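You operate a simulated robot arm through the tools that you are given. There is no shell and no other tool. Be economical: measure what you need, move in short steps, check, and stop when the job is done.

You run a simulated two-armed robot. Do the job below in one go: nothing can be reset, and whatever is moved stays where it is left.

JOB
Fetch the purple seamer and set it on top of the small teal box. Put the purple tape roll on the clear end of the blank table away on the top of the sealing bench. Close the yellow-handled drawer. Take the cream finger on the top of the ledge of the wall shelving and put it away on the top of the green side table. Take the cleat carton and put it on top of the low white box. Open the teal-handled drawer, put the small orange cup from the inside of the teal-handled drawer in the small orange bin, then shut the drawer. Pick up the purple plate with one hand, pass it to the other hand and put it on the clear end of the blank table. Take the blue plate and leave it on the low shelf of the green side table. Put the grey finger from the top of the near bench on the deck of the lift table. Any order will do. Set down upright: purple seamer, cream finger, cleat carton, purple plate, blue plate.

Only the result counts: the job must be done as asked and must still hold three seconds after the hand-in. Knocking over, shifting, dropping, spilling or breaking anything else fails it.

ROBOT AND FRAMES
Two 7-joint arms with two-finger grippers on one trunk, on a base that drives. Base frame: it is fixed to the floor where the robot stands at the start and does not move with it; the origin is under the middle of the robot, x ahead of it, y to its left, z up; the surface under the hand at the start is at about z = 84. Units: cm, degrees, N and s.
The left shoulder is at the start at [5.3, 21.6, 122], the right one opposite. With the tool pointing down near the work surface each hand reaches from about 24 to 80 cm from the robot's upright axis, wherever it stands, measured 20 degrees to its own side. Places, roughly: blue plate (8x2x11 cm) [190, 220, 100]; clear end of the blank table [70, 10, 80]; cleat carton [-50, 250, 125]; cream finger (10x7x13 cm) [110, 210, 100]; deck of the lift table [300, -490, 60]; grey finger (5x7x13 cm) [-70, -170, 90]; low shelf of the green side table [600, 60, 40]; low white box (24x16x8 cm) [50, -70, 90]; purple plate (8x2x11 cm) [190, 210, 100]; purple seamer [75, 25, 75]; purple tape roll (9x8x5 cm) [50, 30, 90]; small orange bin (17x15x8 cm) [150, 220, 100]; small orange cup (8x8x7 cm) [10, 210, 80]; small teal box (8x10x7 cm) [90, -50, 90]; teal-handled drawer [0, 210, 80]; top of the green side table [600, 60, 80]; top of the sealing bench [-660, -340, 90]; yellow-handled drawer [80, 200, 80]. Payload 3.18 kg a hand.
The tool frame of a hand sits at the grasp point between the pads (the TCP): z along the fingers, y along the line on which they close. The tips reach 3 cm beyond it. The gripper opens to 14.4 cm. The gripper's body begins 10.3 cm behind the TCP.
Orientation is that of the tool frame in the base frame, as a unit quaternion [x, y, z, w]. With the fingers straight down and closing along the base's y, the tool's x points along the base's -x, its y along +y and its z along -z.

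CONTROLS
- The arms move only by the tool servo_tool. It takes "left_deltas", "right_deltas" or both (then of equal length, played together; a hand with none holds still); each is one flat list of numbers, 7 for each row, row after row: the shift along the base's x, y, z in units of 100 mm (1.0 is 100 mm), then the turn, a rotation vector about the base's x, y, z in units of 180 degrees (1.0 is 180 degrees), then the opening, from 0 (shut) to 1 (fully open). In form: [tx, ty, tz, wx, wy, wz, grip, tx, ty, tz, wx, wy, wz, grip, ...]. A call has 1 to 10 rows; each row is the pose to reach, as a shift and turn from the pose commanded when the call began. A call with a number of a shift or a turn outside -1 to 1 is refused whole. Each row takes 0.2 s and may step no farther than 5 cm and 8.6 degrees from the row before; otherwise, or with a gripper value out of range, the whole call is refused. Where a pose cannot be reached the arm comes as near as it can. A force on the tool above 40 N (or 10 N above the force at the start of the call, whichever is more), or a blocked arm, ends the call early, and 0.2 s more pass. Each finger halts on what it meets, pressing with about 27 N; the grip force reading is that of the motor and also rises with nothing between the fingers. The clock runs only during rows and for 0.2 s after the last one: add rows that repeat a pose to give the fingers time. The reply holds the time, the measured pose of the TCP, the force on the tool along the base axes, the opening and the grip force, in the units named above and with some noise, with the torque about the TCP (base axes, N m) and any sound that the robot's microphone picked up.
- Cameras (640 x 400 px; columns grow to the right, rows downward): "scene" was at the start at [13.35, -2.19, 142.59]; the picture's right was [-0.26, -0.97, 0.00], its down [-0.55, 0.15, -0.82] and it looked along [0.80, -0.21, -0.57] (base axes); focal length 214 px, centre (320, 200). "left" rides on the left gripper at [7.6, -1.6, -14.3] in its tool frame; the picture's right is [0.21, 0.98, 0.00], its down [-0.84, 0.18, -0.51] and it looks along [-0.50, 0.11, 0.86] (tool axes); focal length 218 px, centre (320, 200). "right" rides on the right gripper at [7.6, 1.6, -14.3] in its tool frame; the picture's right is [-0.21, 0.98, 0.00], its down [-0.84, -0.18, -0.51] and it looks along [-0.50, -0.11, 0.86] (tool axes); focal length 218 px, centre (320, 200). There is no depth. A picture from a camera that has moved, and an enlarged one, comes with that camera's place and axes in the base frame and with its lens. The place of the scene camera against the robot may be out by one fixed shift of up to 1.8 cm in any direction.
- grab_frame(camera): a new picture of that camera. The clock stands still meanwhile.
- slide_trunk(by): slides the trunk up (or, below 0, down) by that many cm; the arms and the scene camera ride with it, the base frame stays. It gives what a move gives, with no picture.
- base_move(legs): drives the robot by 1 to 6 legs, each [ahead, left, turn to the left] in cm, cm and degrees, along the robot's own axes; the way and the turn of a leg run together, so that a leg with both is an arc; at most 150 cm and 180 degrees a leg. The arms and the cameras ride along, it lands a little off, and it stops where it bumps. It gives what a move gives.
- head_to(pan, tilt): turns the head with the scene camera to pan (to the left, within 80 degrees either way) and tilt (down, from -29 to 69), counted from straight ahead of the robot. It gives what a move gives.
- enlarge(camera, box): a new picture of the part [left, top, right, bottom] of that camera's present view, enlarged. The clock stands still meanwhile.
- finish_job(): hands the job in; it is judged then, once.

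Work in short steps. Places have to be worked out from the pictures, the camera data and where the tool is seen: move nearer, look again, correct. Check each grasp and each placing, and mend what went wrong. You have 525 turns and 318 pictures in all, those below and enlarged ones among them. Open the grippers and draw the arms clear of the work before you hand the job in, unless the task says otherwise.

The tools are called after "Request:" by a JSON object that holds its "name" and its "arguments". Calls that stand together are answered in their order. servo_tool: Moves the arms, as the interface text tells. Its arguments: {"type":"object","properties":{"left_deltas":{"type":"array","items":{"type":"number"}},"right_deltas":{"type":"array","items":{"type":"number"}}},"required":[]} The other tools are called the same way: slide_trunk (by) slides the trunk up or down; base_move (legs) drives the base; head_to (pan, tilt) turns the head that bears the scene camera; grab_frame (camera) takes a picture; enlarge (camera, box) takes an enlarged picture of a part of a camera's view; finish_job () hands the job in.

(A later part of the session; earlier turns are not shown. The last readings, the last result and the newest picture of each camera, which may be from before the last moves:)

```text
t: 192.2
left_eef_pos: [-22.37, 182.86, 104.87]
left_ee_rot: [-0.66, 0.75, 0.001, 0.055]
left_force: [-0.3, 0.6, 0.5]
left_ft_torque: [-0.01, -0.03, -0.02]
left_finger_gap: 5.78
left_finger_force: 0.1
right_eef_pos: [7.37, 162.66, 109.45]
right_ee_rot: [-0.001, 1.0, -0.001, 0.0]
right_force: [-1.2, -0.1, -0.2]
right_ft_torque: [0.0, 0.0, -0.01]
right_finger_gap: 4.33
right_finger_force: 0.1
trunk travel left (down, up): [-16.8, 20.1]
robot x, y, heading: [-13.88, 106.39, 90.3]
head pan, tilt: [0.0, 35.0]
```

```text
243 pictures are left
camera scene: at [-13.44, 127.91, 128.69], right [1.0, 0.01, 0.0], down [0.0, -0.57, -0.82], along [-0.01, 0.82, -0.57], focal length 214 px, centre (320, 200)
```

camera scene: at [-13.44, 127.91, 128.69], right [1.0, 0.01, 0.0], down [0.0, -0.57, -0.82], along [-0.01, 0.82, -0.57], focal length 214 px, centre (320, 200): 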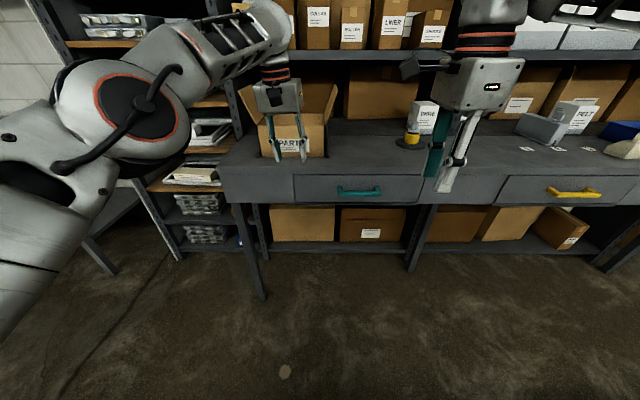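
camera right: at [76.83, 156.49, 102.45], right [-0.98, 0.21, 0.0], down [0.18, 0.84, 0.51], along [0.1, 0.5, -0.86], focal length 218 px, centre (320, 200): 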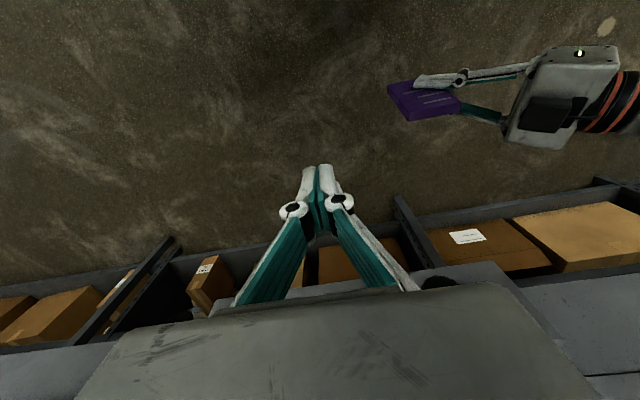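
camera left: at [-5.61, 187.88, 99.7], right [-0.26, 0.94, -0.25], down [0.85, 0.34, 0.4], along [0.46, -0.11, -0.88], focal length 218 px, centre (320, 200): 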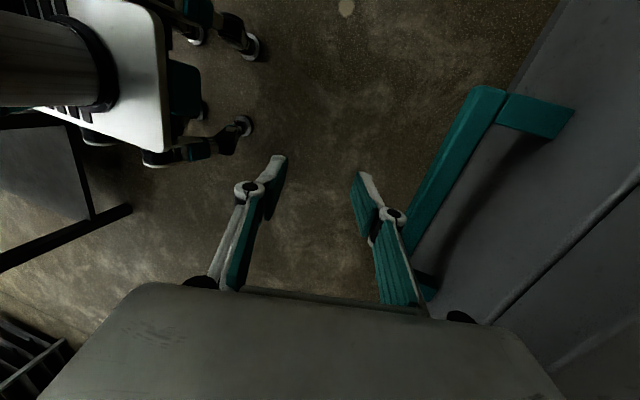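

Right hand is oriented for the handle (closing front-to-back). I bring it over the handle's x and forward, above the bar, and look.

Request:
{"name": "servo_tool", "arguments": {"right_deltas": [-0.3, 0.25, 0, 0, 0, 0, 0.35, -0.6, 0.5, 0, 0, 0, 0, 0.35, -0.85, 0.75, 0, 0, 0, 0, 0.35, -0.9, 1, 0, 0, 0, 0, 0.35]}}

Request:
{"name": "servo_tool", "arguments": {"right_deltas": [0, 0.4, -0.1, 0, 0, 0, 0.35, 0, 0.8, -0.3, 0, 0, 0, 0.35, 0, 1, -0.7, 0, 0, 0, 0.35]}}

Request:
{"name": "grab_frame", "arguments": {"camera": "right"}}

Request:
{"name": "grab_frame", "arguments": {"camera": "scene"}}

```text
t: 193.2
left_eef_pos: [-22.39, 182.98, 104.68]
left_ee_rot: [-0.659, 0.75, 0.0, 0.056]
left_force: [-0.2, 0.2, -0.1]
left_ft_torque: [0.01, 0.02, -0.03]
left_finger_gap: 5.76
left_finger_force: 0.1
right_eef_pos: [-1.64, 172.72, 109.45]
right_ee_rot: [-0.001, 1.0, -0.001, 0.002]
right_force: [-0.2, 0.2, 0.6]
right_ft_torque: [-0.03, 0.0, -0.01]
right_finger_gap: 5.02
right_finger_force: 0.0
trunk travel left (down, up): [-16.8, 20.1]
robot x, y, heading: [-13.59, 106.42, 90.4]
head pan, tilt: [0.0, 35.0]
```

```text
t: 194.0
left_eef_pos: [-22.08, 182.88, 104.85]
left_ee_rot: [-0.658, 0.751, 0.002, 0.054]
left_force: [1.2, -0.7, -0.5]
left_ft_torque: [-0.03, 0.08, 0.01]
left_finger_gap: 5.77
left_finger_force: 0.0
right_eef_pos: [0.03, 183.08, 103.28]
right_ee_rot: [0.014, 1.0, 0.004, -0.017]
right_force: [-0.1, 0.8, -0.7]
right_ft_torque: [0.01, 0.09, 0.02]
right_finger_gap: 5.03
right_finger_force: 0.1
trunk travel left (down, up): [-16.8, 20.1]
robot x, y, heading: [-13.73, 106.32, 90.4]
head pan, tilt: [0.0, 35.0]
```

```text
242 pictures are left
camera right: at [-7.13, 184.88, 117.56], right [0.23, 0.97, 0.0], down [0.86, -0.21, 0.48], along [0.46, -0.11, -0.88], focal length 218 px, centre (320, 200)
```

right: 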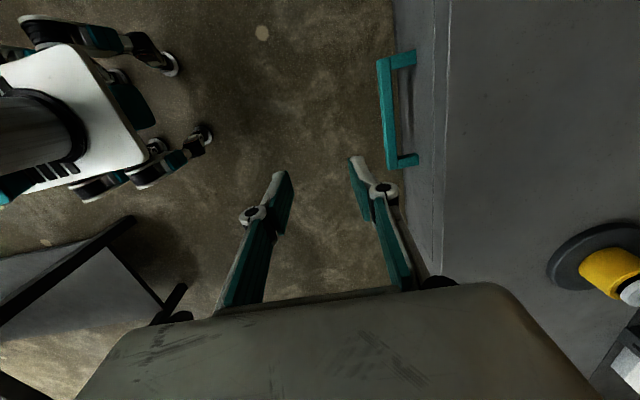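

```text
241 pictures are left
camera scene: at [-13.17, 127.94, 128.67], right [1.0, 0.01, 0.0], down [0.0, -0.57, -0.82], along [-0.01, 0.82, -0.57], focal length 214 px, centre (320, 200)
```

scene: 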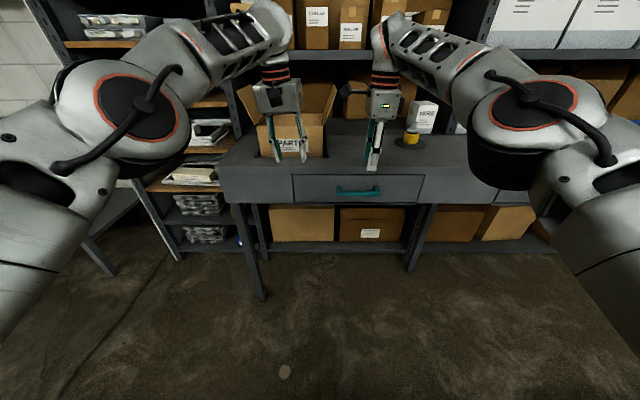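

The bar spans x≈-8…7 at y≈193.7, with about 2 cm between it and the counter's overhang, which is tight for a vertical finger. I try pitching the right hand to point forward, so it can grip the bar from above and below.

Request:
{"name": "servo_tool", "arguments": {"right_deltas": [0, -0.05, 0, 0.0455, -0.0014, 0, 0.35, 0, -0.1, 0, 0.091, -0.0028, 0, 0.35, 0, -0.15, 0, 0.1365, -0.0043, 0, 0.35, 0, -0.2, 0, 0.182, -0.0057, 0, 0.35, 0, -0.25, -0.05, 0.2275, -0.0071, 0, 0.35, 0, -0.3, -0.1, 0.273, -0.0085, 0, 0.35, 0, -0.3, -0.2, 0.3185, -0.01, 0, 0.35, 0, -0.3, -0.3, 0.364, -0.0114, 0, 0.35, 0, -0.3, -0.4, 0.4095, -0.0128, 0, 0.35, 0, -0.3, -0.5, 0.455, -0.0142, 0, 0.35]}}

Request:
{"name": "servo_tool", "arguments": {"right_deltas": [0, 0, -0.3, 0.021, 0, 0, 0.35, 0, 0, -0.6, 0.042, -0.001, 0, 0.35, 0, 0, -0.9, 0.042, -0.001, 0, 0.35]}}

Request:
{"name": "grab_frame", "arguments": {"camera": "right"}}

Request:
{"name": "grab_frame", "arguments": {"camera": "scene"}}

```text
t: 196.2
left_eef_pos: [-22.32, 183.03, 104.63]
left_ee_rot: [-0.658, 0.751, 0.001, 0.054]
left_force: [1.4, 0.6, -0.7]
left_ft_torque: [-0.02, 0.05, 0.02]
left_finger_gap: 5.77
left_finger_force: 0.0
right_eef_pos: [-4.74, 179.65, 102.02]
right_ee_rot: [0.029, 0.764, 0.644, 0.033]
right_force: [-0.4, 0.0, -0.3]
right_ft_torque: [0.04, 0.01, 0.05]
right_finger_gap: 5.03
right_finger_force: 0.0
right hand out of reach, approached as far as the arm can: row 9, 10
trunk travel left (down, up): [-16.8, 20.1]
robot x, y, heading: [-13.97, 106.67, 90.2]
head pan, tilt: [0.0, 35.0]
```

```text
t: 196.7
left_eef_pos: [-22.33, 182.96, 104.55]
left_ee_rot: [-0.66, 0.75, 0.002, 0.054]
left_force: [0.3, 0.2, -0.4]
left_ft_torque: [0.02, 0.06, 0.0]
left_finger_gap: 5.73
left_finger_force: 0.1
right_eef_pos: [-2.6, 180.7, 104.77]
right_ee_rot: [0.114, 0.728, 0.676, 0.022]
right_force: [-0.3, 0.3, 0.7]
right_ft_torque: [0.0, -0.02, 0.02]
right_finger_gap: 5.05
right_finger_force: 0.1
right hand out of reach, approached as far as the arm can: row 1, 2
trunk travel left (down, up): [-16.8, 20.1]
robot x, y, heading: [-13.55, 106.43, 90.4]
head pan, tilt: [0.0, 35.0]
stopped in row 2 (right hand): the arm was blocked; the commanded pose is now the measured one
```

```text
240 pictures are left
camera right: at [-12.42, 168.32, 108.29], right [0.33, 0.02, 0.94], down [0.7, -0.67, -0.24], along [0.63, 0.74, -0.24], focal length 218 px, centre (320, 200)
```

right: 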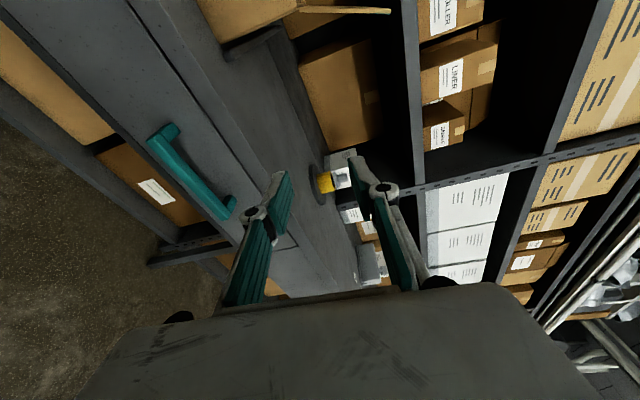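

```text
239 pictures are left
camera scene: at [-13.36, 127.93, 128.68], right [1.0, 0.01, 0.0], down [0.0, -0.57, -0.82], along [-0.01, 0.82, -0.57], focal length 214 px, centre (320, 200)
```

scene: 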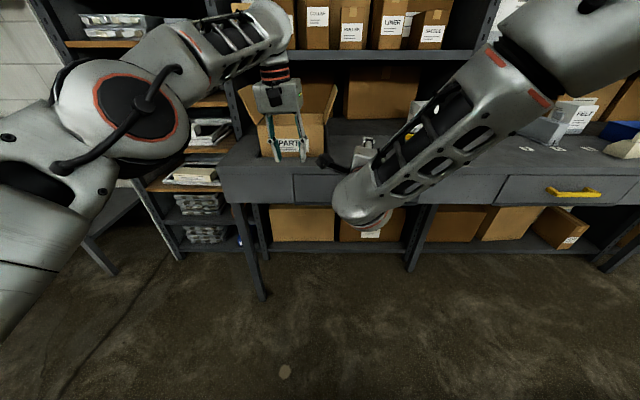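

A full 90° pitch folds the arm badly; a 45° forward-down tilt is enough, with the fingertips reaching over and behind the bar. I rotate back to 45° while moving to a pre-grasp point.

Request:
{"name": "servo_tool", "arguments": {"right_deltas": [0.03, 0, 0, -0.0376, -0.0025, 0.0123, 0.35, 0.06, 0, -0.1, -0.0751, -0.0051, 0.0247, 0.35, 0.1, 0, -0.3, -0.1127, -0.0076, 0.037, 0.35, 0.14, 0, -0.5, -0.1503, -0.0101, 0.0493, 0.35, 0.17, 0, -0.75, -0.1878, -0.0127, 0.0617, 0.35, 0.2, 0, -1, -0.2254, -0.0152, 0.074, 0.35]}}

Request:
{"name": "grab_frame", "arguments": {"camera": "right"}}

```text
t: 198.1
left_eef_pos: [-22.5, 183.03, 104.61]
left_ee_rot: [-0.659, 0.75, 0.001, 0.055]
left_force: [0.8, -0.5, -0.9]
left_ft_torque: [0.0, 0.02, -0.02]
left_finger_gap: 5.74
left_finger_force: 0.0
right_eef_pos: [-0.93, 180.49, 94.7]
right_ee_rot: [-0.004, 0.924, 0.382, -0.003]
right_force: [0.1, 1.2, -1.0]
right_ft_torque: [-0.04, -0.02, 0.01]
right_finger_gap: 5.04
right_finger_force: 0.1
trunk travel left (down, up): [-16.8, 20.1]
robot x, y, heading: [-13.62, 106.6, 90.6]
head pan, tilt: [0.0, 35.0]
```

```text
238 pictures are left
camera right: at [-8.52, 171.54, 105.7], right [0.2, 0.69, 0.69], down [0.85, -0.48, 0.23], along [0.49, 0.54, -0.69], focal length 218 px, centre (320, 200)
```

right: 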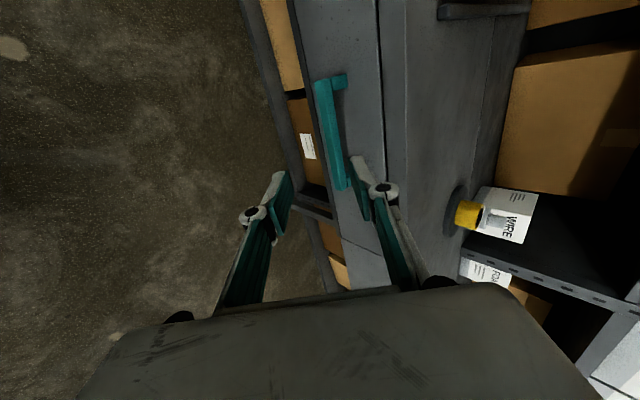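

Orientation is right and the bar is at (-0.9, 193.7, 83.7). I advance along the finger direction.

Request:
{"name": "servo_tool", "arguments": {"right_deltas": [0, 0.3, -0.26, 0, 0, 0, 0.35, 0, 0.6, -0.52, 0, 0, 0, 0.35, 0, 0.9, -0.76, 0, 0, 0, 0.35]}}

Request:
{"name": "grab_frame", "arguments": {"camera": "right"}}

```text
t: 198.9
left_eef_pos: [-22.52, 183.01, 104.72]
left_ee_rot: [-0.659, 0.75, 0.0, 0.054]
left_force: [0.7, -0.6, -0.9]
left_ft_torque: [-0.05, -0.01, 0.0]
left_finger_gap: 5.73
left_finger_force: 0.0
right_eef_pos: [-1.18, 189.37, 86.91]
right_ee_rot: [-0.004, 0.924, 0.382, -0.003]
right_force: [-0.6, -0.2, -0.2]
right_ft_torque: [-0.02, 0.02, -0.02]
right_finger_gap: 5.02
right_finger_force: 0.0
trunk travel left (down, up): [-16.8, 20.1]
robot x, y, heading: [-13.62, 106.44, 90.3]
head pan, tilt: [0.0, 35.0]
```

```text
237 pictures are left
camera right: at [-8.8, 180.47, 98.0], right [0.2, 0.69, 0.69], down [0.85, -0.48, 0.23], along [0.49, 0.54, -0.69], focal length 218 px, centre (320, 200)
```

right: 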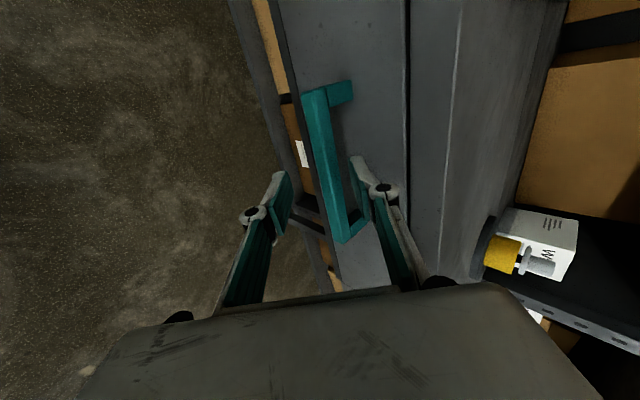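

The bar lies between the fingers. I advance 3.5 cm more and close.

Request:
{"name": "servo_tool", "arguments": {"right_deltas": [0, 0.14, -0.1, 0, 0, 0, 0.35, 0, 0.28, -0.22, 0, 0, 0, 0.35, 0, 0.28, -0.22, 0, 0, 0, 0.15, 0, 0.28, -0.22, 0, 0, 0, 0, 0, 0.28, -0.22, 0, 0, 0, 0]}}

Request:
{"name": "grab_frame", "arguments": {"camera": "right"}}

```text
t: 200.1
left_eef_pos: [-22.61, 182.95, 104.72]
left_ee_rot: [-0.659, 0.75, 0.001, 0.056]
left_force: [0.2, 0.9, -0.2]
left_ft_torque: [0.01, 0.01, -0.01]
left_finger_gap: 5.74
left_finger_force: 0.1
right_eef_pos: [-1.18, 192.18, 84.96]
right_ee_rot: [-0.003, 0.924, 0.383, -0.003]
right_force: [-0.2, 1.0, 0.8]
right_ft_torque: [-0.03, 0.91, -0.79]
right_finger_gap: 2.14
right_finger_force: 44.8
trunk travel left (down, up): [-16.8, 20.1]
robot x, y, heading: [-13.78, 106.17, 90.3]
head pan, tilt: [0.0, 35.0]
```

```text
236 pictures are left
camera right: at [-8.73, 183.26, 95.99], right [0.21, 0.69, 0.69], down [0.85, -0.48, 0.23], along [0.49, 0.54, -0.68], focal length 218 px, centre (320, 200)
```

right: 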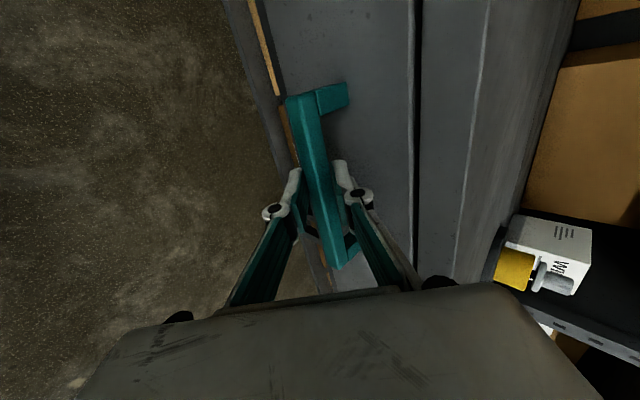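

The bar is gripped. I pull by driving the base back.

Request:
{"name": "base_move", "arguments": {"legs": [[-12, 0, 0]]}}

Request:
{"name": "grab_frame", "arguments": {"camera": "scene"}}

```text
t: 201.4
left_eef_pos: [-22.53, 170.89, 104.78]
left_ee_rot: [-0.66, 0.75, 0.002, 0.055]
left_force: [0.2, -0.1, 0.0]
left_ft_torque: [0.04, -0.02, 0.0]
left_finger_gap: 5.77
left_finger_force: 0.1
right_eef_pos: [-1.02, 180.23, 84.94]
right_ee_rot: [-0.004, 0.923, 0.384, -0.002]
right_force: [0.3, 0.4, 1.0]
right_ft_torque: [0.05, 0.56, -1.02]
right_finger_gap: 2.12
right_finger_force: 45.0
trunk travel left (down, up): [-16.8, 20.1]
robot x, y, heading: [-13.42, 94.6, 90.7]
head pan, tilt: [0.0, 35.0]
```

```text
235 pictures are left
camera scene: at [-13.36, 115.88, 128.71], right [1.0, 0.01, 0.0], down [0.0, -0.57, -0.82], along [-0.01, 0.82, -0.57], focal length 214 px, centre (320, 200)
```

scene: 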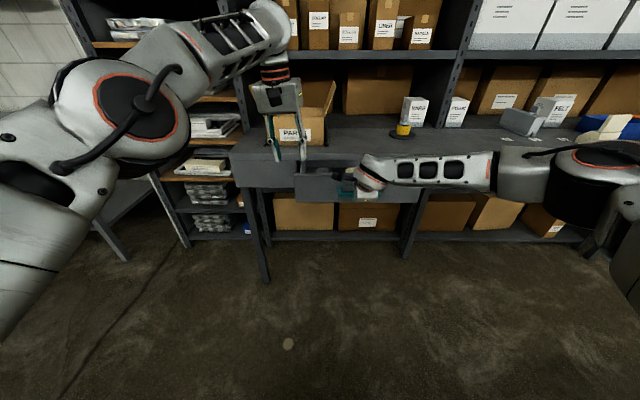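

The drawer follows. I pull another 10 cm.

Request:
{"name": "base_move", "arguments": {"legs": [[-10, 0, 0]]}}

Request:
{"name": "grab_frame", "arguments": {"camera": "scene"}}

Request:
{"name": "grab_frame", "arguments": {"camera": "right"}}

```text
t: 202.5
left_eef_pos: [-22.52, 160.99, 104.8]
left_ee_rot: [-0.66, 0.75, 0.002, 0.056]
left_force: [0.3, 0.4, 0.6]
left_ft_torque: [0.0, 0.0, 0.01]
left_finger_gap: 5.71
left_finger_force: 0.0
right_eef_pos: [-1.17, 170.48, 85.01]
right_ee_rot: [-0.004, 0.924, 0.383, -0.003]
right_force: [-1.3, 0.4, 0.3]
right_ft_torque: [0.18, 0.58, -0.95]
right_finger_gap: 2.13
right_finger_force: 45.0
trunk travel left (down, up): [-16.8, 20.1]
robot x, y, heading: [-13.31, 84.94, 90.8]
head pan, tilt: [0.0, 35.0]
```

```text
234 pictures are left
camera scene: at [-13.3, 106.04, 128.71], right [1.0, 0.01, 0.0], down [0.01, -0.57, -0.82], along [-0.01, 0.82, -0.57], focal length 214 px, centre (320, 200)
```

scene: 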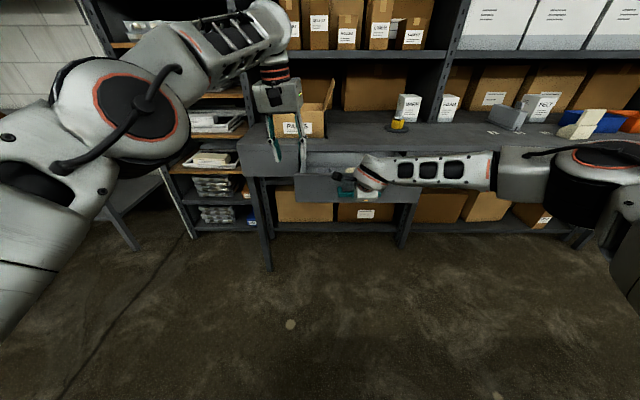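

```text
233 pictures are left
camera right: at [-8.71, 161.44, 95.98], right [0.2, 0.69, 0.69], down [0.85, -0.48, 0.23], along [0.49, 0.54, -0.68], focal length 218 px, centre (320, 200)
```

right: 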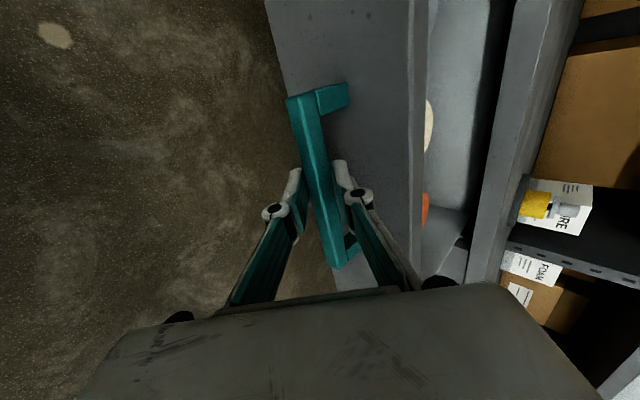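

The drawer is open 22 cm and cups are visible inside. I release the handle and back the hand off up and back.

Request:
{"name": "servo_tool", "arguments": {"right_deltas": [0, 0, 0, 0, 0, 0, 0.3, 0, -0.02, 0.02, 0, 0, 0, 0.35, 0, -0.2, 0.2, 0, 0, 0, 0.35, 0, -0.5, 0.5, 0, 0, 0, 0.35, 0, -0.7, 0.8, 0, 0, 0, 0.35, 0, -0.8, 1, 0, 0, 0, 0.35]}}

Request:
{"name": "servo_tool", "arguments": {"right_deltas": [0.05, 0.1, 0.15, -0.0417, 0, 0, 0.5, 0.1, 0.2, 0.3, -0.0833, 0, 0, 0.7, 0.15, 0.3, 0.45, -0.125, 0, 0, 0.9, 0.2, 0.4, 0.6, -0.1667, 0, 0, 0.9, 0.25, 0.5, 0.75, -0.2083, 0, 0, 0.9, 0.3, 0.6, 0.9, -0.25, 0, 0, 0.9]}}

Request:
{"name": "grab_frame", "arguments": {"camera": "right"}}

Request:
{"name": "grab_frame", "arguments": {"camera": "scene"}}

```text
t: 203.9
left_eef_pos: [-22.52, 161.18, 104.73]
left_ee_rot: [-0.66, 0.749, 0.002, 0.055]
left_force: [0.1, 0.5, 0.5]
left_ft_torque: [0.0, -0.01, 0.0]
left_finger_gap: 5.76
left_finger_force: 0.0
right_eef_pos: [-1.16, 162.55, 94.69]
right_ee_rot: [-0.004, 0.924, 0.383, -0.003]
right_force: [-0.4, 0.3, 0.7]
right_ft_torque: [-0.01, 0.01, 0.01]
right_finger_gap: 5.03
right_finger_force: 0.0
trunk travel left (down, up): [-16.8, 20.1]
robot x, y, heading: [-13.48, 84.65, 90.7]
head pan, tilt: [0.0, 35.0]
```

```text
t: 205.3
left_eef_pos: [-22.27, 161.15, 104.67]
left_ee_rot: [-0.659, 0.75, 0.001, 0.054]
left_force: [-0.5, 0.0, -1.3]
left_ft_torque: [-0.03, 0.01, -0.03]
left_finger_gap: 5.77
left_finger_force: 0.0
right_eef_pos: [1.22, 163.07, 102.75]
right_ee_rot: [-0.002, 0.999, 0.032, -0.004]
right_force: [0.2, 0.4, 0.2]
right_ft_torque: [0.0, 0.05, 0.01]
right_finger_gap: 12.96
right_finger_force: 0.1
right hand out of reach, approached as far as the arm can: row 5, 6
trunk travel left (down, up): [-16.8, 20.1]
robot x, y, heading: [-13.44, 84.65, 90.5]
head pan, tilt: [0.0, 35.0]
```

```text
232 pictures are left
camera right: at [-6.49, 163.82, 116.94], right [0.2, 0.98, 0.06], down [0.85, -0.21, 0.49], along [0.49, -0.05, -0.87], focal length 218 px, centre (320, 200)
```

right: 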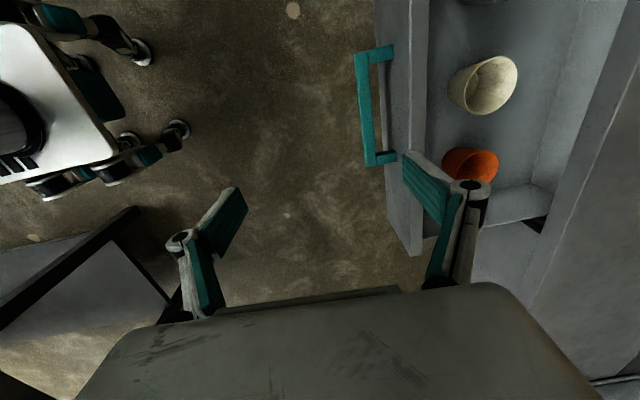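

```text
231 pictures are left
camera scene: at [-13.18, 106.18, 128.67], right [1.0, 0.01, 0.0], down [0.0, -0.57, -0.82], along [-0.01, 0.82, -0.57], focal length 214 px, centre (320, 200)
```

scene: 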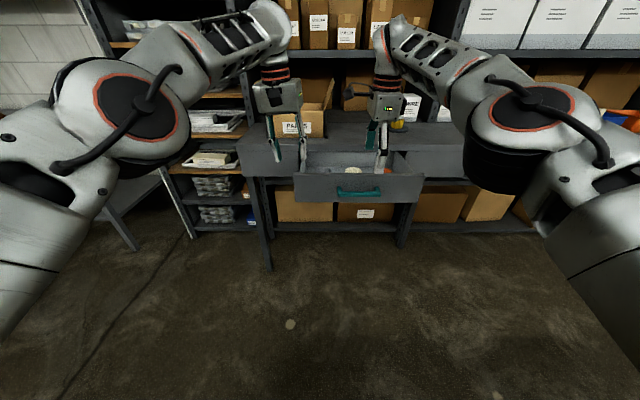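

The orange cup is at about (12, 189) with the cream one about 13 cm to its left. I turn the right hand back to close sideways, drive ahead and look from above.

Request:
{"name": "servo_tool", "arguments": {"right_deltas": [0, 0, 0, 0, 0, 0.045, 0.9, 0, 0, 0, 0, 0, 0.09, 0.9, 0, 0, 0, 0, 0, 0.135, 0.9, 0, 0, 0, 0, 0, 0.18, 0.9, 0, 0, 0, 0, 0, 0.225, 0.9, 0, 0, 0, 0, 0, 0.27, 0.9, 0, 0, 0, 0, 0, 0.315, 0.9, 0, 0, 0, 0, 0, 0.36, 0.9, 0, 0, 0, 0, 0, 0.405, 0.9, 0, 0, 0, 0, 0, 0.45, 0.9]}}

Request:
{"name": "servo_tool", "arguments": {"right_deltas": [0.3, 0, 0.1, 0, 0, 0.025, 0.9, 0.6, 0, 0.3, 0, 0, 0.05, 0.9, 0.9, 0, 0.4, 0, 0, 0.05, 0.9]}}

Request:
{"name": "base_move", "arguments": {"legs": [[20, 0, 0]]}}

Request:
{"name": "grab_frame", "arguments": {"camera": "right"}}

```text
t: 207.5
left_eef_pos: [-22.15, 161.17, 104.76]
left_ee_rot: [-0.66, 0.75, 0.002, 0.053]
left_force: [0.7, 0.6, -0.1]
left_ft_torque: [-0.03, 0.14, -0.01]
left_finger_gap: 5.76
left_finger_force: 0.1
right_eef_pos: [2.35, 159.03, 100.86]
right_ee_rot: [-0.626, 0.779, 0.022, -0.024]
right_force: [0.7, -0.1, -0.2]
right_ft_torque: [-0.03, 0.09, 0.03]
right_finger_gap: 12.95
right_finger_force: 0.1
right hand out of reach, approached as far as the arm can: row 4, 5, 6, 7, 8, 9, 10
trunk travel left (down, up): [-16.8, 20.1]
robot x, y, heading: [-13.53, 84.51, 90.7]
head pan, tilt: [0.0, 35.0]
```

```text
t: 208.3
left_eef_pos: [-22.8, 161.03, 104.79]
left_ee_rot: [-0.66, 0.749, 0.001, 0.056]
left_force: [-1.6, 0.7, -0.4]
left_ft_torque: [0.01, -0.13, 0.0]
left_finger_gap: 5.74
left_finger_force: 0.0
right_eef_pos: [7.68, 155.3, 101.71]
right_ee_rot: [-0.667, 0.744, 0.025, -0.016]
right_force: [-0.6, -0.5, 0.1]
right_ft_torque: [0.02, -0.16, 0.01]
right_finger_gap: 12.95
right_finger_force: 0.0
right hand out of reach, approached as far as the arm can: row 1, 2, 3
trunk travel left (down, up): [-16.8, 20.1]
robot x, y, heading: [-13.45, 84.47, 90.6]
head pan, tilt: [0.0, 35.0]
```

```text
t: 209.9
left_eef_pos: [-22.99, 180.64, 104.67]
left_ee_rot: [-0.661, 0.748, 0.001, 0.056]
left_force: [0.1, 0.4, -1.0]
left_ft_torque: [-0.03, 0.0, -0.02]
left_finger_gap: 5.75
left_finger_force: 0.1
right_eef_pos: [7.34, 174.89, 101.58]
right_ee_rot: [-0.668, 0.743, 0.025, -0.018]
right_force: [-0.7, 0.3, -0.7]
right_ft_torque: [-0.02, 0.01, -0.03]
right_finger_gap: 12.94
right_finger_force: 0.0
trunk travel left (down, up): [-16.8, 20.1]
robot x, y, heading: [-13.87, 104.62, 90.7]
head pan, tilt: [0.0, 35.0]
```

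```text
230 pictures are left
camera right: at [5.82, 167.39, 115.69], right [-0.95, 0.31, 0.06], down [0.3, 0.81, 0.5], along [0.11, 0.49, -0.86], focal length 218 px, centre (320, 200)
```

right: 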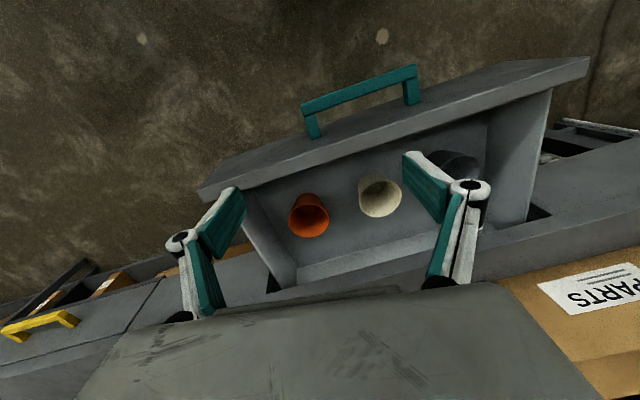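

I enlarge the view to measure the orange cup precisely.

Request:
{"name": "enlarge", "arguments": {"camera": "right", "box": [220, 130, 500, 305]}}

```text
2.29 times, centred on (360, 218) of right
camera zoom: at [5.82, 167.39, 115.69], right [-0.95, 0.31, 0.06], down [0.3, 0.81, 0.5], along [0.11, 0.49, -0.86], focal length 499 px, centre (229, 160)
```

zoom: 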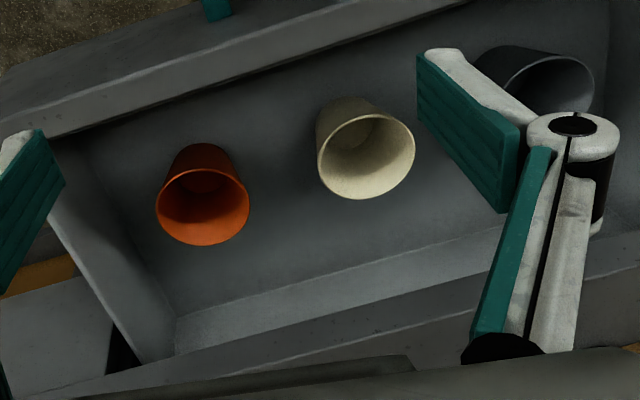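

The cup is at (12.9, 188.1), rim z≈85, about 7 cm wide. I bring the right hand over it.

Request:
{"name": "servo_tool", "arguments": {"right_deltas": [0.15, 0.3, 0, 0, 0, 0.01, 0.8, 0.3, 0.6, -0.05, 0, 0, 0.015, 0.75, 0.5, 0.9, -0.1, 0, 0, 0.02, 0.7, 0.56, 1, -0.3, 0, 0, 0.03, 0.7]}}

Request:
{"name": "grab_frame", "arguments": {"camera": "right"}}

```text
t: 210.9
left_eef_pos: [-22.34, 180.62, 104.62]
left_ee_rot: [-0.66, 0.749, 0.002, 0.053]
left_force: [2.9, -0.3, -0.7]
left_ft_torque: [-0.02, 0.28, 0.02]
left_finger_gap: 5.75
left_finger_force: 0.1
right_eef_pos: [12.67, 172.61, 96.36]
right_ee_rot: [-0.691, 0.722, 0.025, -0.021]
right_force: [2.0, 0.6, -0.1]
right_ft_torque: [-0.02, 0.21, 0.03]
right_finger_gap: 10.12
right_finger_force: 0.0
right hand out of reach, approached as far as the arm can: row 1, 2, 3, 4
trunk travel left (down, up): [-16.8, 20.1]
robot x, y, heading: [-13.64, 104.12, 90.6]
head pan, tilt: [0.0, 35.0]
```

```text
228 pictures are left
camera right: at [11.51, 164.99, 110.43], right [-0.97, 0.25, 0.07], down [0.25, 0.83, 0.5], along [0.07, 0.5, -0.86], focal length 218 px, centre (320, 200)
```

right: 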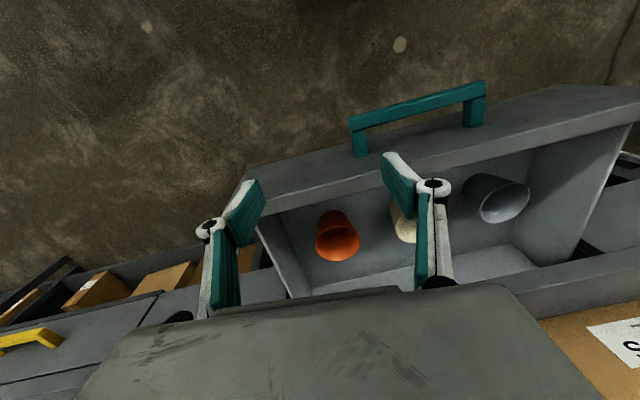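

The cup was simply beyond reach (84 cm ahead). I pull the left hand back, then drive ahead 15 cm and right 10 cm.

Request:
{"name": "servo_tool", "arguments": {"left_deltas": [0, -0.3, 0, 0, 0, 0, 0.4, 0, -0.6, 0, 0, 0, 0, 0.4, 0, -1, 0, 0, 0, 0, 0.4], "right_deltas": [0, 0, 0.15, 0, 0, 0, 0.7, 0, 0, 0.3, 0, 0, 0, 0.7, 0, 0, 0.4, 0, 0, 0, 0.7]}}

Request:
{"name": "base_move", "arguments": {"legs": [[15, -10, 0]]}}

Request:
{"name": "enlarge", "arguments": {"camera": "right", "box": [180, 100, 460, 275]}}

```text
t: 211.7
left_eef_pos: [-20.35, 173.04, 109.9]
left_ee_rot: [-0.664, 0.746, -0.006, 0.049]
left_force: [-0.2, -1.3, 1.4]
left_ft_torque: [0.17, 0.03, 0.0]
left_finger_gap: 5.72
left_finger_force: 0.1
left hand out of reach, approached as far as the arm can: row 1, 2, 3
right_eef_pos: [12.08, 172.24, 97.25]
right_ee_rot: [-0.693, 0.721, 0.029, -0.016]
right_force: [0.0, -1.1, 0.6]
right_ft_torque: [0.14, 0.03, -0.03]
right_finger_gap: 10.08
right_finger_force: 0.0
right hand out of reach, approached as far as the arm can: row 1, 2, 3
trunk travel left (down, up): [-16.8, 20.1]
robot x, y, heading: [-13.91, 104.39, 90.8]
head pan, tilt: [0.0, 35.0]
```

```text
t: 213.2
left_eef_pos: [-10.37, 188.43, 109.68]
left_ee_rot: [-0.664, 0.746, -0.009, 0.05]
left_force: [0.0, -0.6, -0.5]
left_ft_torque: [-0.04, 0.06, -0.03]
left_finger_gap: 5.75
left_finger_force: 0.0
right_eef_pos: [21.95, 187.68, 96.67]
right_ee_rot: [-0.692, 0.721, 0.024, -0.019]
right_force: [-0.5, 0.0, 0.1]
right_ft_torque: [-0.02, 0.03, -0.02]
right_finger_gap: 10.06
right_finger_force: 0.1
trunk travel left (down, up): [-16.8, 20.1]
robot x, y, heading: [-4.12, 119.36, 90.9]
head pan, tilt: [0.0, 35.0]
```

```text
2.29 times, centred on (320, 188) of right
camera zoom: at [20.8, 180.03, 110.64], right [-0.97, 0.25, 0.06], down [0.24, 0.83, 0.5], along [0.07, 0.5, -0.86], focal length 499 px, centre (320, 229)
```

zoom: 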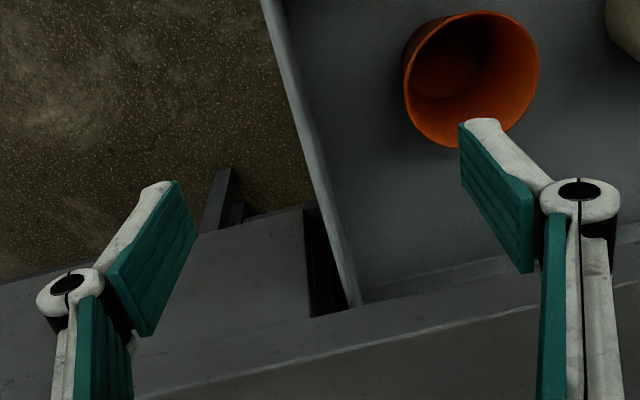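

Now the cup lies 9 cm to the left of the right hand. I move over it.

Request:
{"name": "servo_tool", "arguments": {"right_deltas": [-0.3, 0, 0, 0, 0, 0, 0.7, -0.6, 0, 0, 0, 0, 0, 0.7, -0.9, 0.03, 0, 0, 0, 0, 0.7]}}

Request:
{"name": "enlarge", "arguments": {"camera": "right", "box": [180, 100, 460, 275]}}

```text
t: 214.0
left_eef_pos: [-10.73, 188.46, 109.59]
left_ee_rot: [-0.665, 0.745, -0.01, 0.05]
left_force: [-0.2, -0.1, 0.6]
left_ft_torque: [0.0, -0.01, -0.01]
left_finger_gap: 5.75
left_finger_force: 0.1
right_eef_pos: [12.74, 188.04, 96.53]
right_ee_rot: [-0.692, 0.721, 0.024, -0.019]
right_force: [-1.3, 0.2, -0.4]
right_ft_torque: [-0.02, 0.0, 0.01]
right_finger_gap: 10.07
right_finger_force: 0.1
trunk travel left (down, up): [-16.8, 20.1]
robot x, y, heading: [-4.28, 119.15, 90.9]
head pan, tilt: [0.0, 35.0]
```

```text
2.29 times, centred on (320, 188) of right
camera zoom: at [11.49, 180.39, 110.48], right [-0.97, 0.25, 0.06], down [0.24, 0.83, 0.5], along [0.07, 0.5, -0.86], focal length 499 px, centre (320, 229)
```

zoom: 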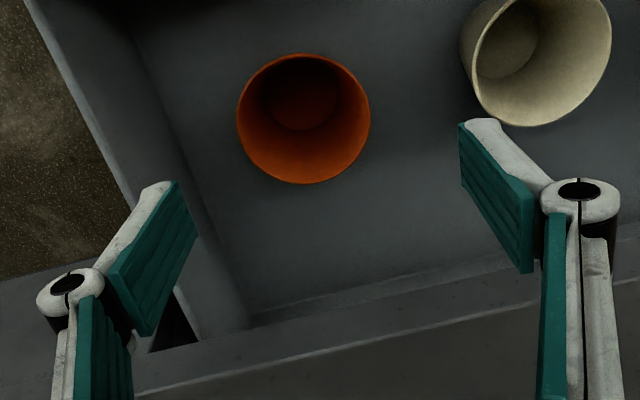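

Aligned: the cup rim is centred at (12.8, 188.6), z≈85. I descend with force guarding and close.

Request:
{"name": "servo_tool", "arguments": {"right_deltas": [0, 0.05, -0.35, 0, 0, 0, 0.7, 0, 0.05, -0.7, 0, 0, 0, 0.7, 0, 0.05, -1, 0, 0, 0, 0.7]}}

Request:
{"name": "enlarge", "arguments": {"camera": "right", "box": [180, 100, 460, 275]}}

```text
t: 214.8
left_eef_pos: [-10.55, 188.53, 109.54]
left_ee_rot: [-0.664, 0.746, -0.009, 0.05]
left_force: [-0.3, 0.5, -0.8]
left_ft_torque: [-0.04, 0.01, 0.06]
left_finger_gap: 5.79
left_finger_force: 0.1
right_eef_pos: [12.9, 188.43, 86.29]
right_ee_rot: [-0.692, 0.721, 0.024, -0.018]
right_force: [0.6, 0.5, 0.1]
right_ft_torque: [-0.05, 0.03, -0.01]
right_finger_gap: 10.06
right_finger_force: 0.1
trunk travel left (down, up): [-16.8, 20.1]
robot x, y, heading: [-3.52, 119.6, 90.8]
head pan, tilt: [0.0, 35.0]
```

```text
2.29 times, centred on (320, 188) of right
camera zoom: at [11.76, 180.75, 100.38], right [-0.97, 0.25, 0.06], down [0.24, 0.83, 0.5], along [0.07, 0.5, -0.86], focal length 499 px, centre (320, 229)
```

zoom: 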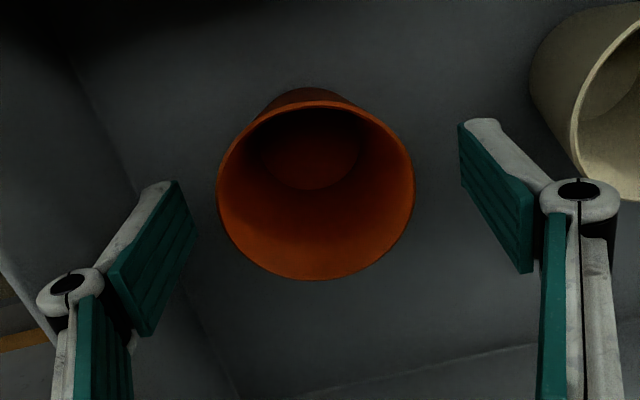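

Centred. Down 2.3 cm more and close on the cup just below its rim.

Request:
{"name": "servo_tool", "arguments": {"right_deltas": [0, 0, -0.23, 0, 0, 0, 0.7, 0, 0, -0.23, 0, 0, 0, 0.55, 0, 0, -0.23, 0, 0, 0, 0.4, 0, 0, -0.23, 0, 0, 0, 0.3, 0, 0, -0.23, 0, 0, 0, 0.3]}}

Request:
{"name": "enlarge", "arguments": {"camera": "right", "box": [180, 100, 460, 275]}}

```text
t: 216.0
left_eef_pos: [-10.51, 188.45, 109.64]
left_ee_rot: [-0.664, 0.746, -0.01, 0.05]
left_force: [0.4, -0.1, 0.6]
left_ft_torque: [0.03, 0.02, -0.01]
left_finger_gap: 5.78
left_finger_force: 0.1
right_eef_pos: [13.05, 188.26, 84.07]
right_ee_rot: [-0.693, 0.72, 0.024, -0.018]
right_force: [-1.0, -0.6, 0.3]
right_ft_torque: [-0.03, 0.01, -0.03]
right_finger_gap: 7.08
right_finger_force: 26.6
trunk travel left (down, up): [-16.8, 20.1]
robot x, y, heading: [-4.12, 119.25, 91.0]
head pan, tilt: [0.0, 35.0]
```

```text
2.29 times, centred on (320, 188) of right
camera zoom: at [11.84, 180.77, 98.2], right [-0.97, 0.25, 0.06], down [0.24, 0.83, 0.5], along [0.07, 0.5, -0.86], focal length 499 px, centre (320, 229)
```

zoom: 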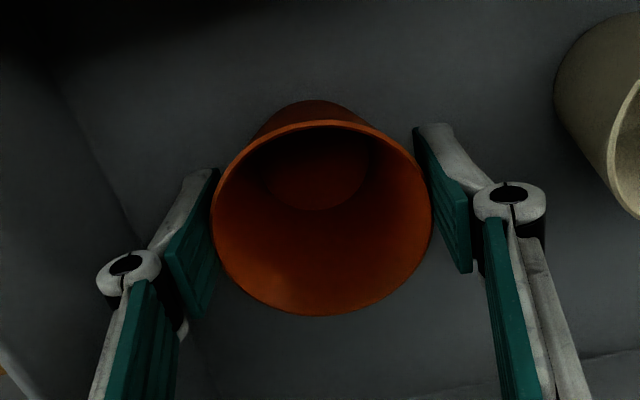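

Gripped at 7.1 cm. I lift straight up with the trunk.

Request:
{"name": "slide_trunk", "arguments": {"by": 20}}

Request:
{"name": "grab_frame", "arguments": {"camera": "scene"}}

```text
t: 218.2
left_eef_pos: [-10.43, 186.98, 133.57]
left_ee_rot: [-0.662, 0.746, 0.014, 0.069]
left_force: [0.7, 1.5, 0.3]
left_ft_torque: [0.01, 0.02, -0.01]
left_finger_gap: 5.73
left_finger_force: 0.0
right_eef_pos: [12.83, 188.42, 104.23]
right_ee_rot: [-0.692, 0.721, 0.025, -0.019]
right_force: [0.1, 0.4, -0.1]
right_ft_torque: [-0.01, 0.02, -0.03]
right_finger_gap: 7.11
right_finger_force: 26.8
trunk travel left (down, up): [-36.8, 0.1]
robot x, y, heading: [-3.7, 119.21, 90.8]
head pan, tilt: [0.0, 35.0]
```

```text
223 pictures are left
camera scene: at [-3.61, 132.29, 149.25], right [1.0, 0.01, 0.0], down [0.01, -0.57, -0.82], along [-0.01, 0.82, -0.57], focal length 214 px, centre (320, 200)
```

scene: 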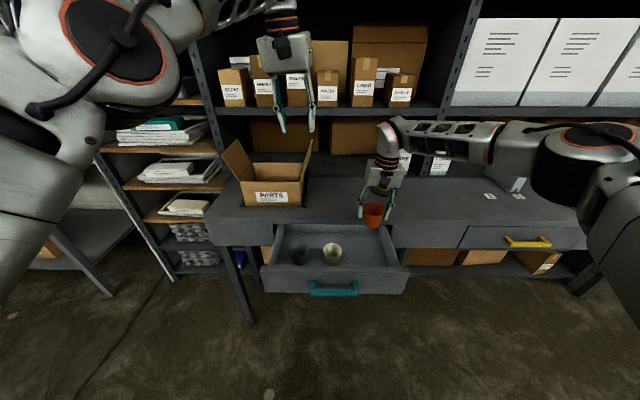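

The cup is held. I back off 8 cm and drive right to the orange bin.

Request:
{"name": "base_move", "arguments": {"legs": [[-8, 0, 0], [0, -136, 0]]}}

Request:
{"name": "grab_frame", "arguments": {"camera": "scene"}}

Request:
{"name": "grab_frame", "arguments": {"camera": "right"}}

```text
t: 231.1
left_eef_pos: [126.29, 180.97, 133.43]
left_ee_rot: [-0.663, 0.746, 0.013, 0.068]
left_force: [0.0, -0.1, -1.3]
left_ft_torque: [-0.02, 0.03, -0.02]
left_finger_gap: 5.78
left_finger_force: 0.0
right_eef_pos: [149.68, 182.5, 104.34]
right_ee_rot: [-0.693, 0.72, 0.024, -0.018]
right_force: [1.2, 0.6, -0.2]
right_ft_torque: [0.0, -0.01, 0.01]
right_finger_gap: 7.09
right_finger_force: 27.3
trunk travel left (down, up): [-36.8, 0.1]
robot x, y, heading: [133.6, 113.31, 90.8]
head pan, tilt: [0.0, 35.0]
```

```text
222 pictures are left
camera scene: at [133.28, 126.32, 149.26], right [1.0, 0.02, 0.0], down [0.01, -0.57, -0.82], along [-0.01, 0.82, -0.57], focal length 214 px, centre (320, 200)
```

scene: 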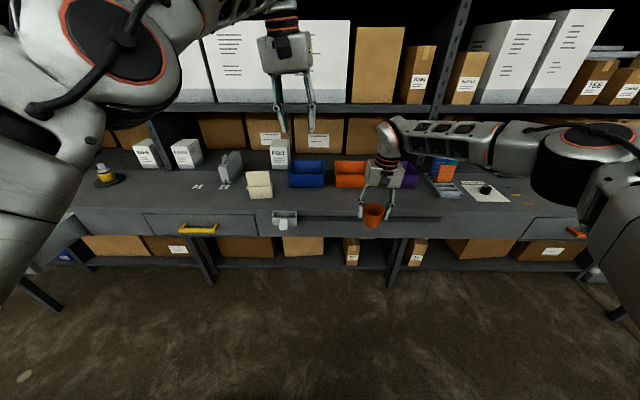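

```text
221 pictures are left
camera right: at [148.58, 174.85, 118.33], right [-0.97, 0.25, 0.06], down [0.24, 0.83, 0.5], along [0.07, 0.5, -0.86], focal length 218 px, centre (320, 200)
```

right: 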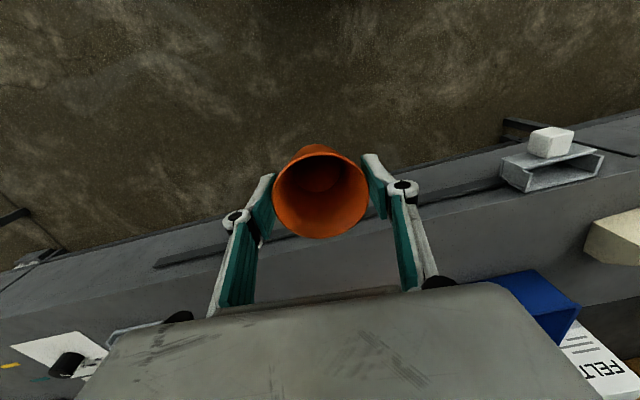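

The orange bin is at about (145, 224). I raise the cup first, then drive ahead.

Request:
{"name": "servo_tool", "arguments": {"right_deltas": [0, 0, 0.3, 0, 0, 0, 0.3, 0, 0, 0.6, 0, 0, 0, 0.3, 0, 0, 0.9, 0, 0, 0, 0.3], "left_deltas": [0, -0.3, 0, 0, 0, 0, 0.4, 0, -0.6, 0, 0, 0, 0, 0.4, 0, -0.9, 0, 0, 0, 0, 0.4]}}

Request:
{"name": "base_move", "arguments": {"legs": [[32, 5, 0]]}}

Request:
{"name": "grab_frame", "arguments": {"camera": "scene"}}

Request:
{"name": "grab_frame", "arguments": {"camera": "right"}}

```text
t: 231.8
left_eef_pos: [127.0, 171.83, 134.53]
left_ee_rot: [-0.662, 0.746, 0.012, 0.068]
left_force: [0.1, -0.8, -0.3]
left_ft_torque: [0.06, 0.0, 0.0]
left_finger_gap: 5.77
left_finger_force: 0.0
left hand out of reach, approached as far as the arm can: row 2, 3
right_eef_pos: [149.83, 182.16, 112.55]
right_ee_rot: [-0.691, 0.722, 0.026, -0.017]
right_force: [-0.7, -1.4, 0.0]
right_ft_torque: [0.02, -0.02, -0.02]
right_finger_gap: 7.1
right_finger_force: 27.2
right hand out of reach, approached as far as the arm can: row 3
trunk travel left (down, up): [-36.8, 0.1]
robot x, y, heading: [132.84, 113.23, 91.0]
head pan, tilt: [0.0, 35.0]
```

```text
t: 234.0
left_eef_pos: [121.08, 203.71, 134.29]
left_ee_rot: [-0.664, 0.744, 0.01, 0.067]
left_force: [0.5, 0.4, -0.6]
left_ft_torque: [0.0, 0.0, -0.04]
left_finger_gap: 5.73
left_finger_force: 0.1
right_eef_pos: [143.75, 214.21, 112.3]
right_ee_rot: [-0.693, 0.72, 0.026, -0.018]
right_force: [0.1, -0.4, -1.1]
right_ft_torque: [-0.03, 0.02, 0.03]
right_finger_gap: 7.1
right_finger_force: 26.9
trunk travel left (down, up): [-36.8, 0.1]
robot x, y, heading: [127.61, 144.99, 91.0]
head pan, tilt: [0.0, 35.0]
```

```text
220 pictures are left
camera scene: at [127.48, 157.84, 149.26], right [1.0, 0.02, 0.0], down [0.01, -0.57, -0.82], along [-0.02, 0.82, -0.57], focal length 214 px, centre (320, 200)
```

scene: 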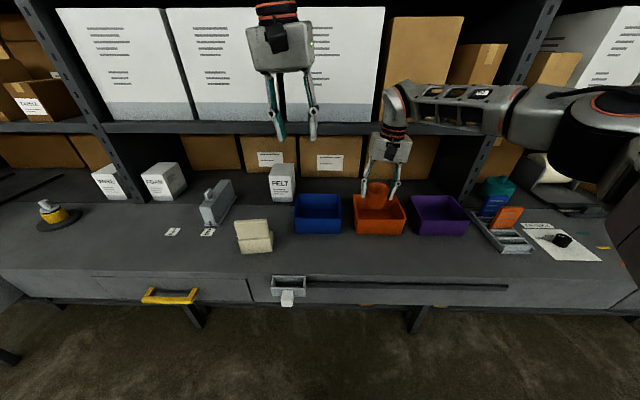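

```text
219 pictures are left
camera right: at [142.62, 206.43, 126.37], right [-0.97, 0.25, 0.06], down [0.24, 0.83, 0.5], along [0.07, 0.5, -0.86], focal length 218 px, centre (320, 200)
```

right: 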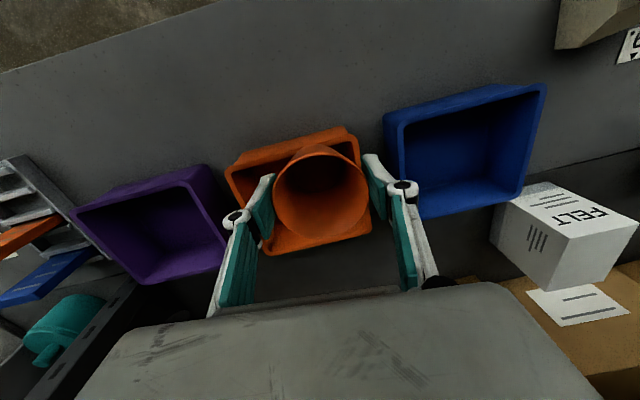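

The bin's rim is centred near (146.5, 219.7). I move over it and lower the cup.

Request:
{"name": "servo_tool", "arguments": {"right_deltas": [0.14, 0.27, 0, 0, 0, 0, 0.3, 0.28, 0.55, 0, 0, 0, 0, 0.3, 0.28, 0.55, -0.4, 0, 0, 0, 0.3, 0.28, 0.55, -0.75, 0, 0, 0, 0.3]}}

Request:
{"name": "grab_frame", "arguments": {"camera": "right"}}

Request:
{"name": "enlarge", "arguments": {"camera": "scene", "box": [290, 110, 480, 260]}}

```text
t: 235.0
left_eef_pos: [120.93, 203.74, 134.35]
left_ee_rot: [-0.664, 0.745, 0.011, 0.067]
left_force: [-0.2, -0.6, 0.1]
left_ft_torque: [-0.06, -0.02, -0.01]
left_finger_gap: 5.76
left_finger_force: 0.0
right_eef_pos: [143.73, 214.12, 112.29]
right_ee_rot: [-0.693, 0.72, 0.026, -0.018]
right_force: [-0.3, -0.4, -0.5]
right_ft_torque: [0.0, -0.01, -0.01]
right_finger_gap: 7.09
right_finger_force: 27.3
right hand out of reach, approached as far as the arm can: row 1, 2, 3, 4
trunk travel left (down, up): [-36.8, 0.1]
robot x, y, heading: [127.45, 144.83, 91.1]
head pan, tilt: [0.0, 35.0]
```

```text
218 pictures are left
camera right: at [142.64, 206.42, 126.38], right [-0.97, 0.25, 0.06], down [0.24, 0.83, 0.5], along [0.07, 0.5, -0.86], focal length 218 px, centre (320, 200)
```

right: 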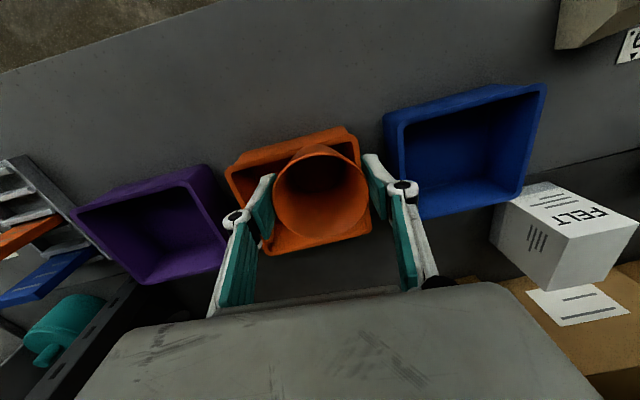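

```text
2.67 times, centred on (385, 185) of scene
camera zoom: at [127.49, 157.82, 149.26], right [1.0, 0.02, 0.0], down [0.01, -0.57, -0.82], along [-0.02, 0.82, -0.57], focal length 572 px, centre (147, 240)
```

zoom: 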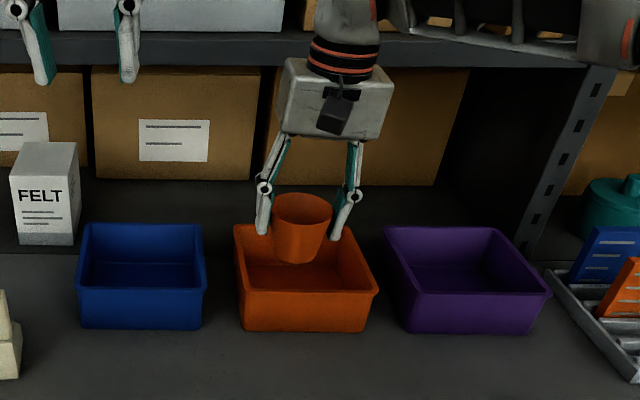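

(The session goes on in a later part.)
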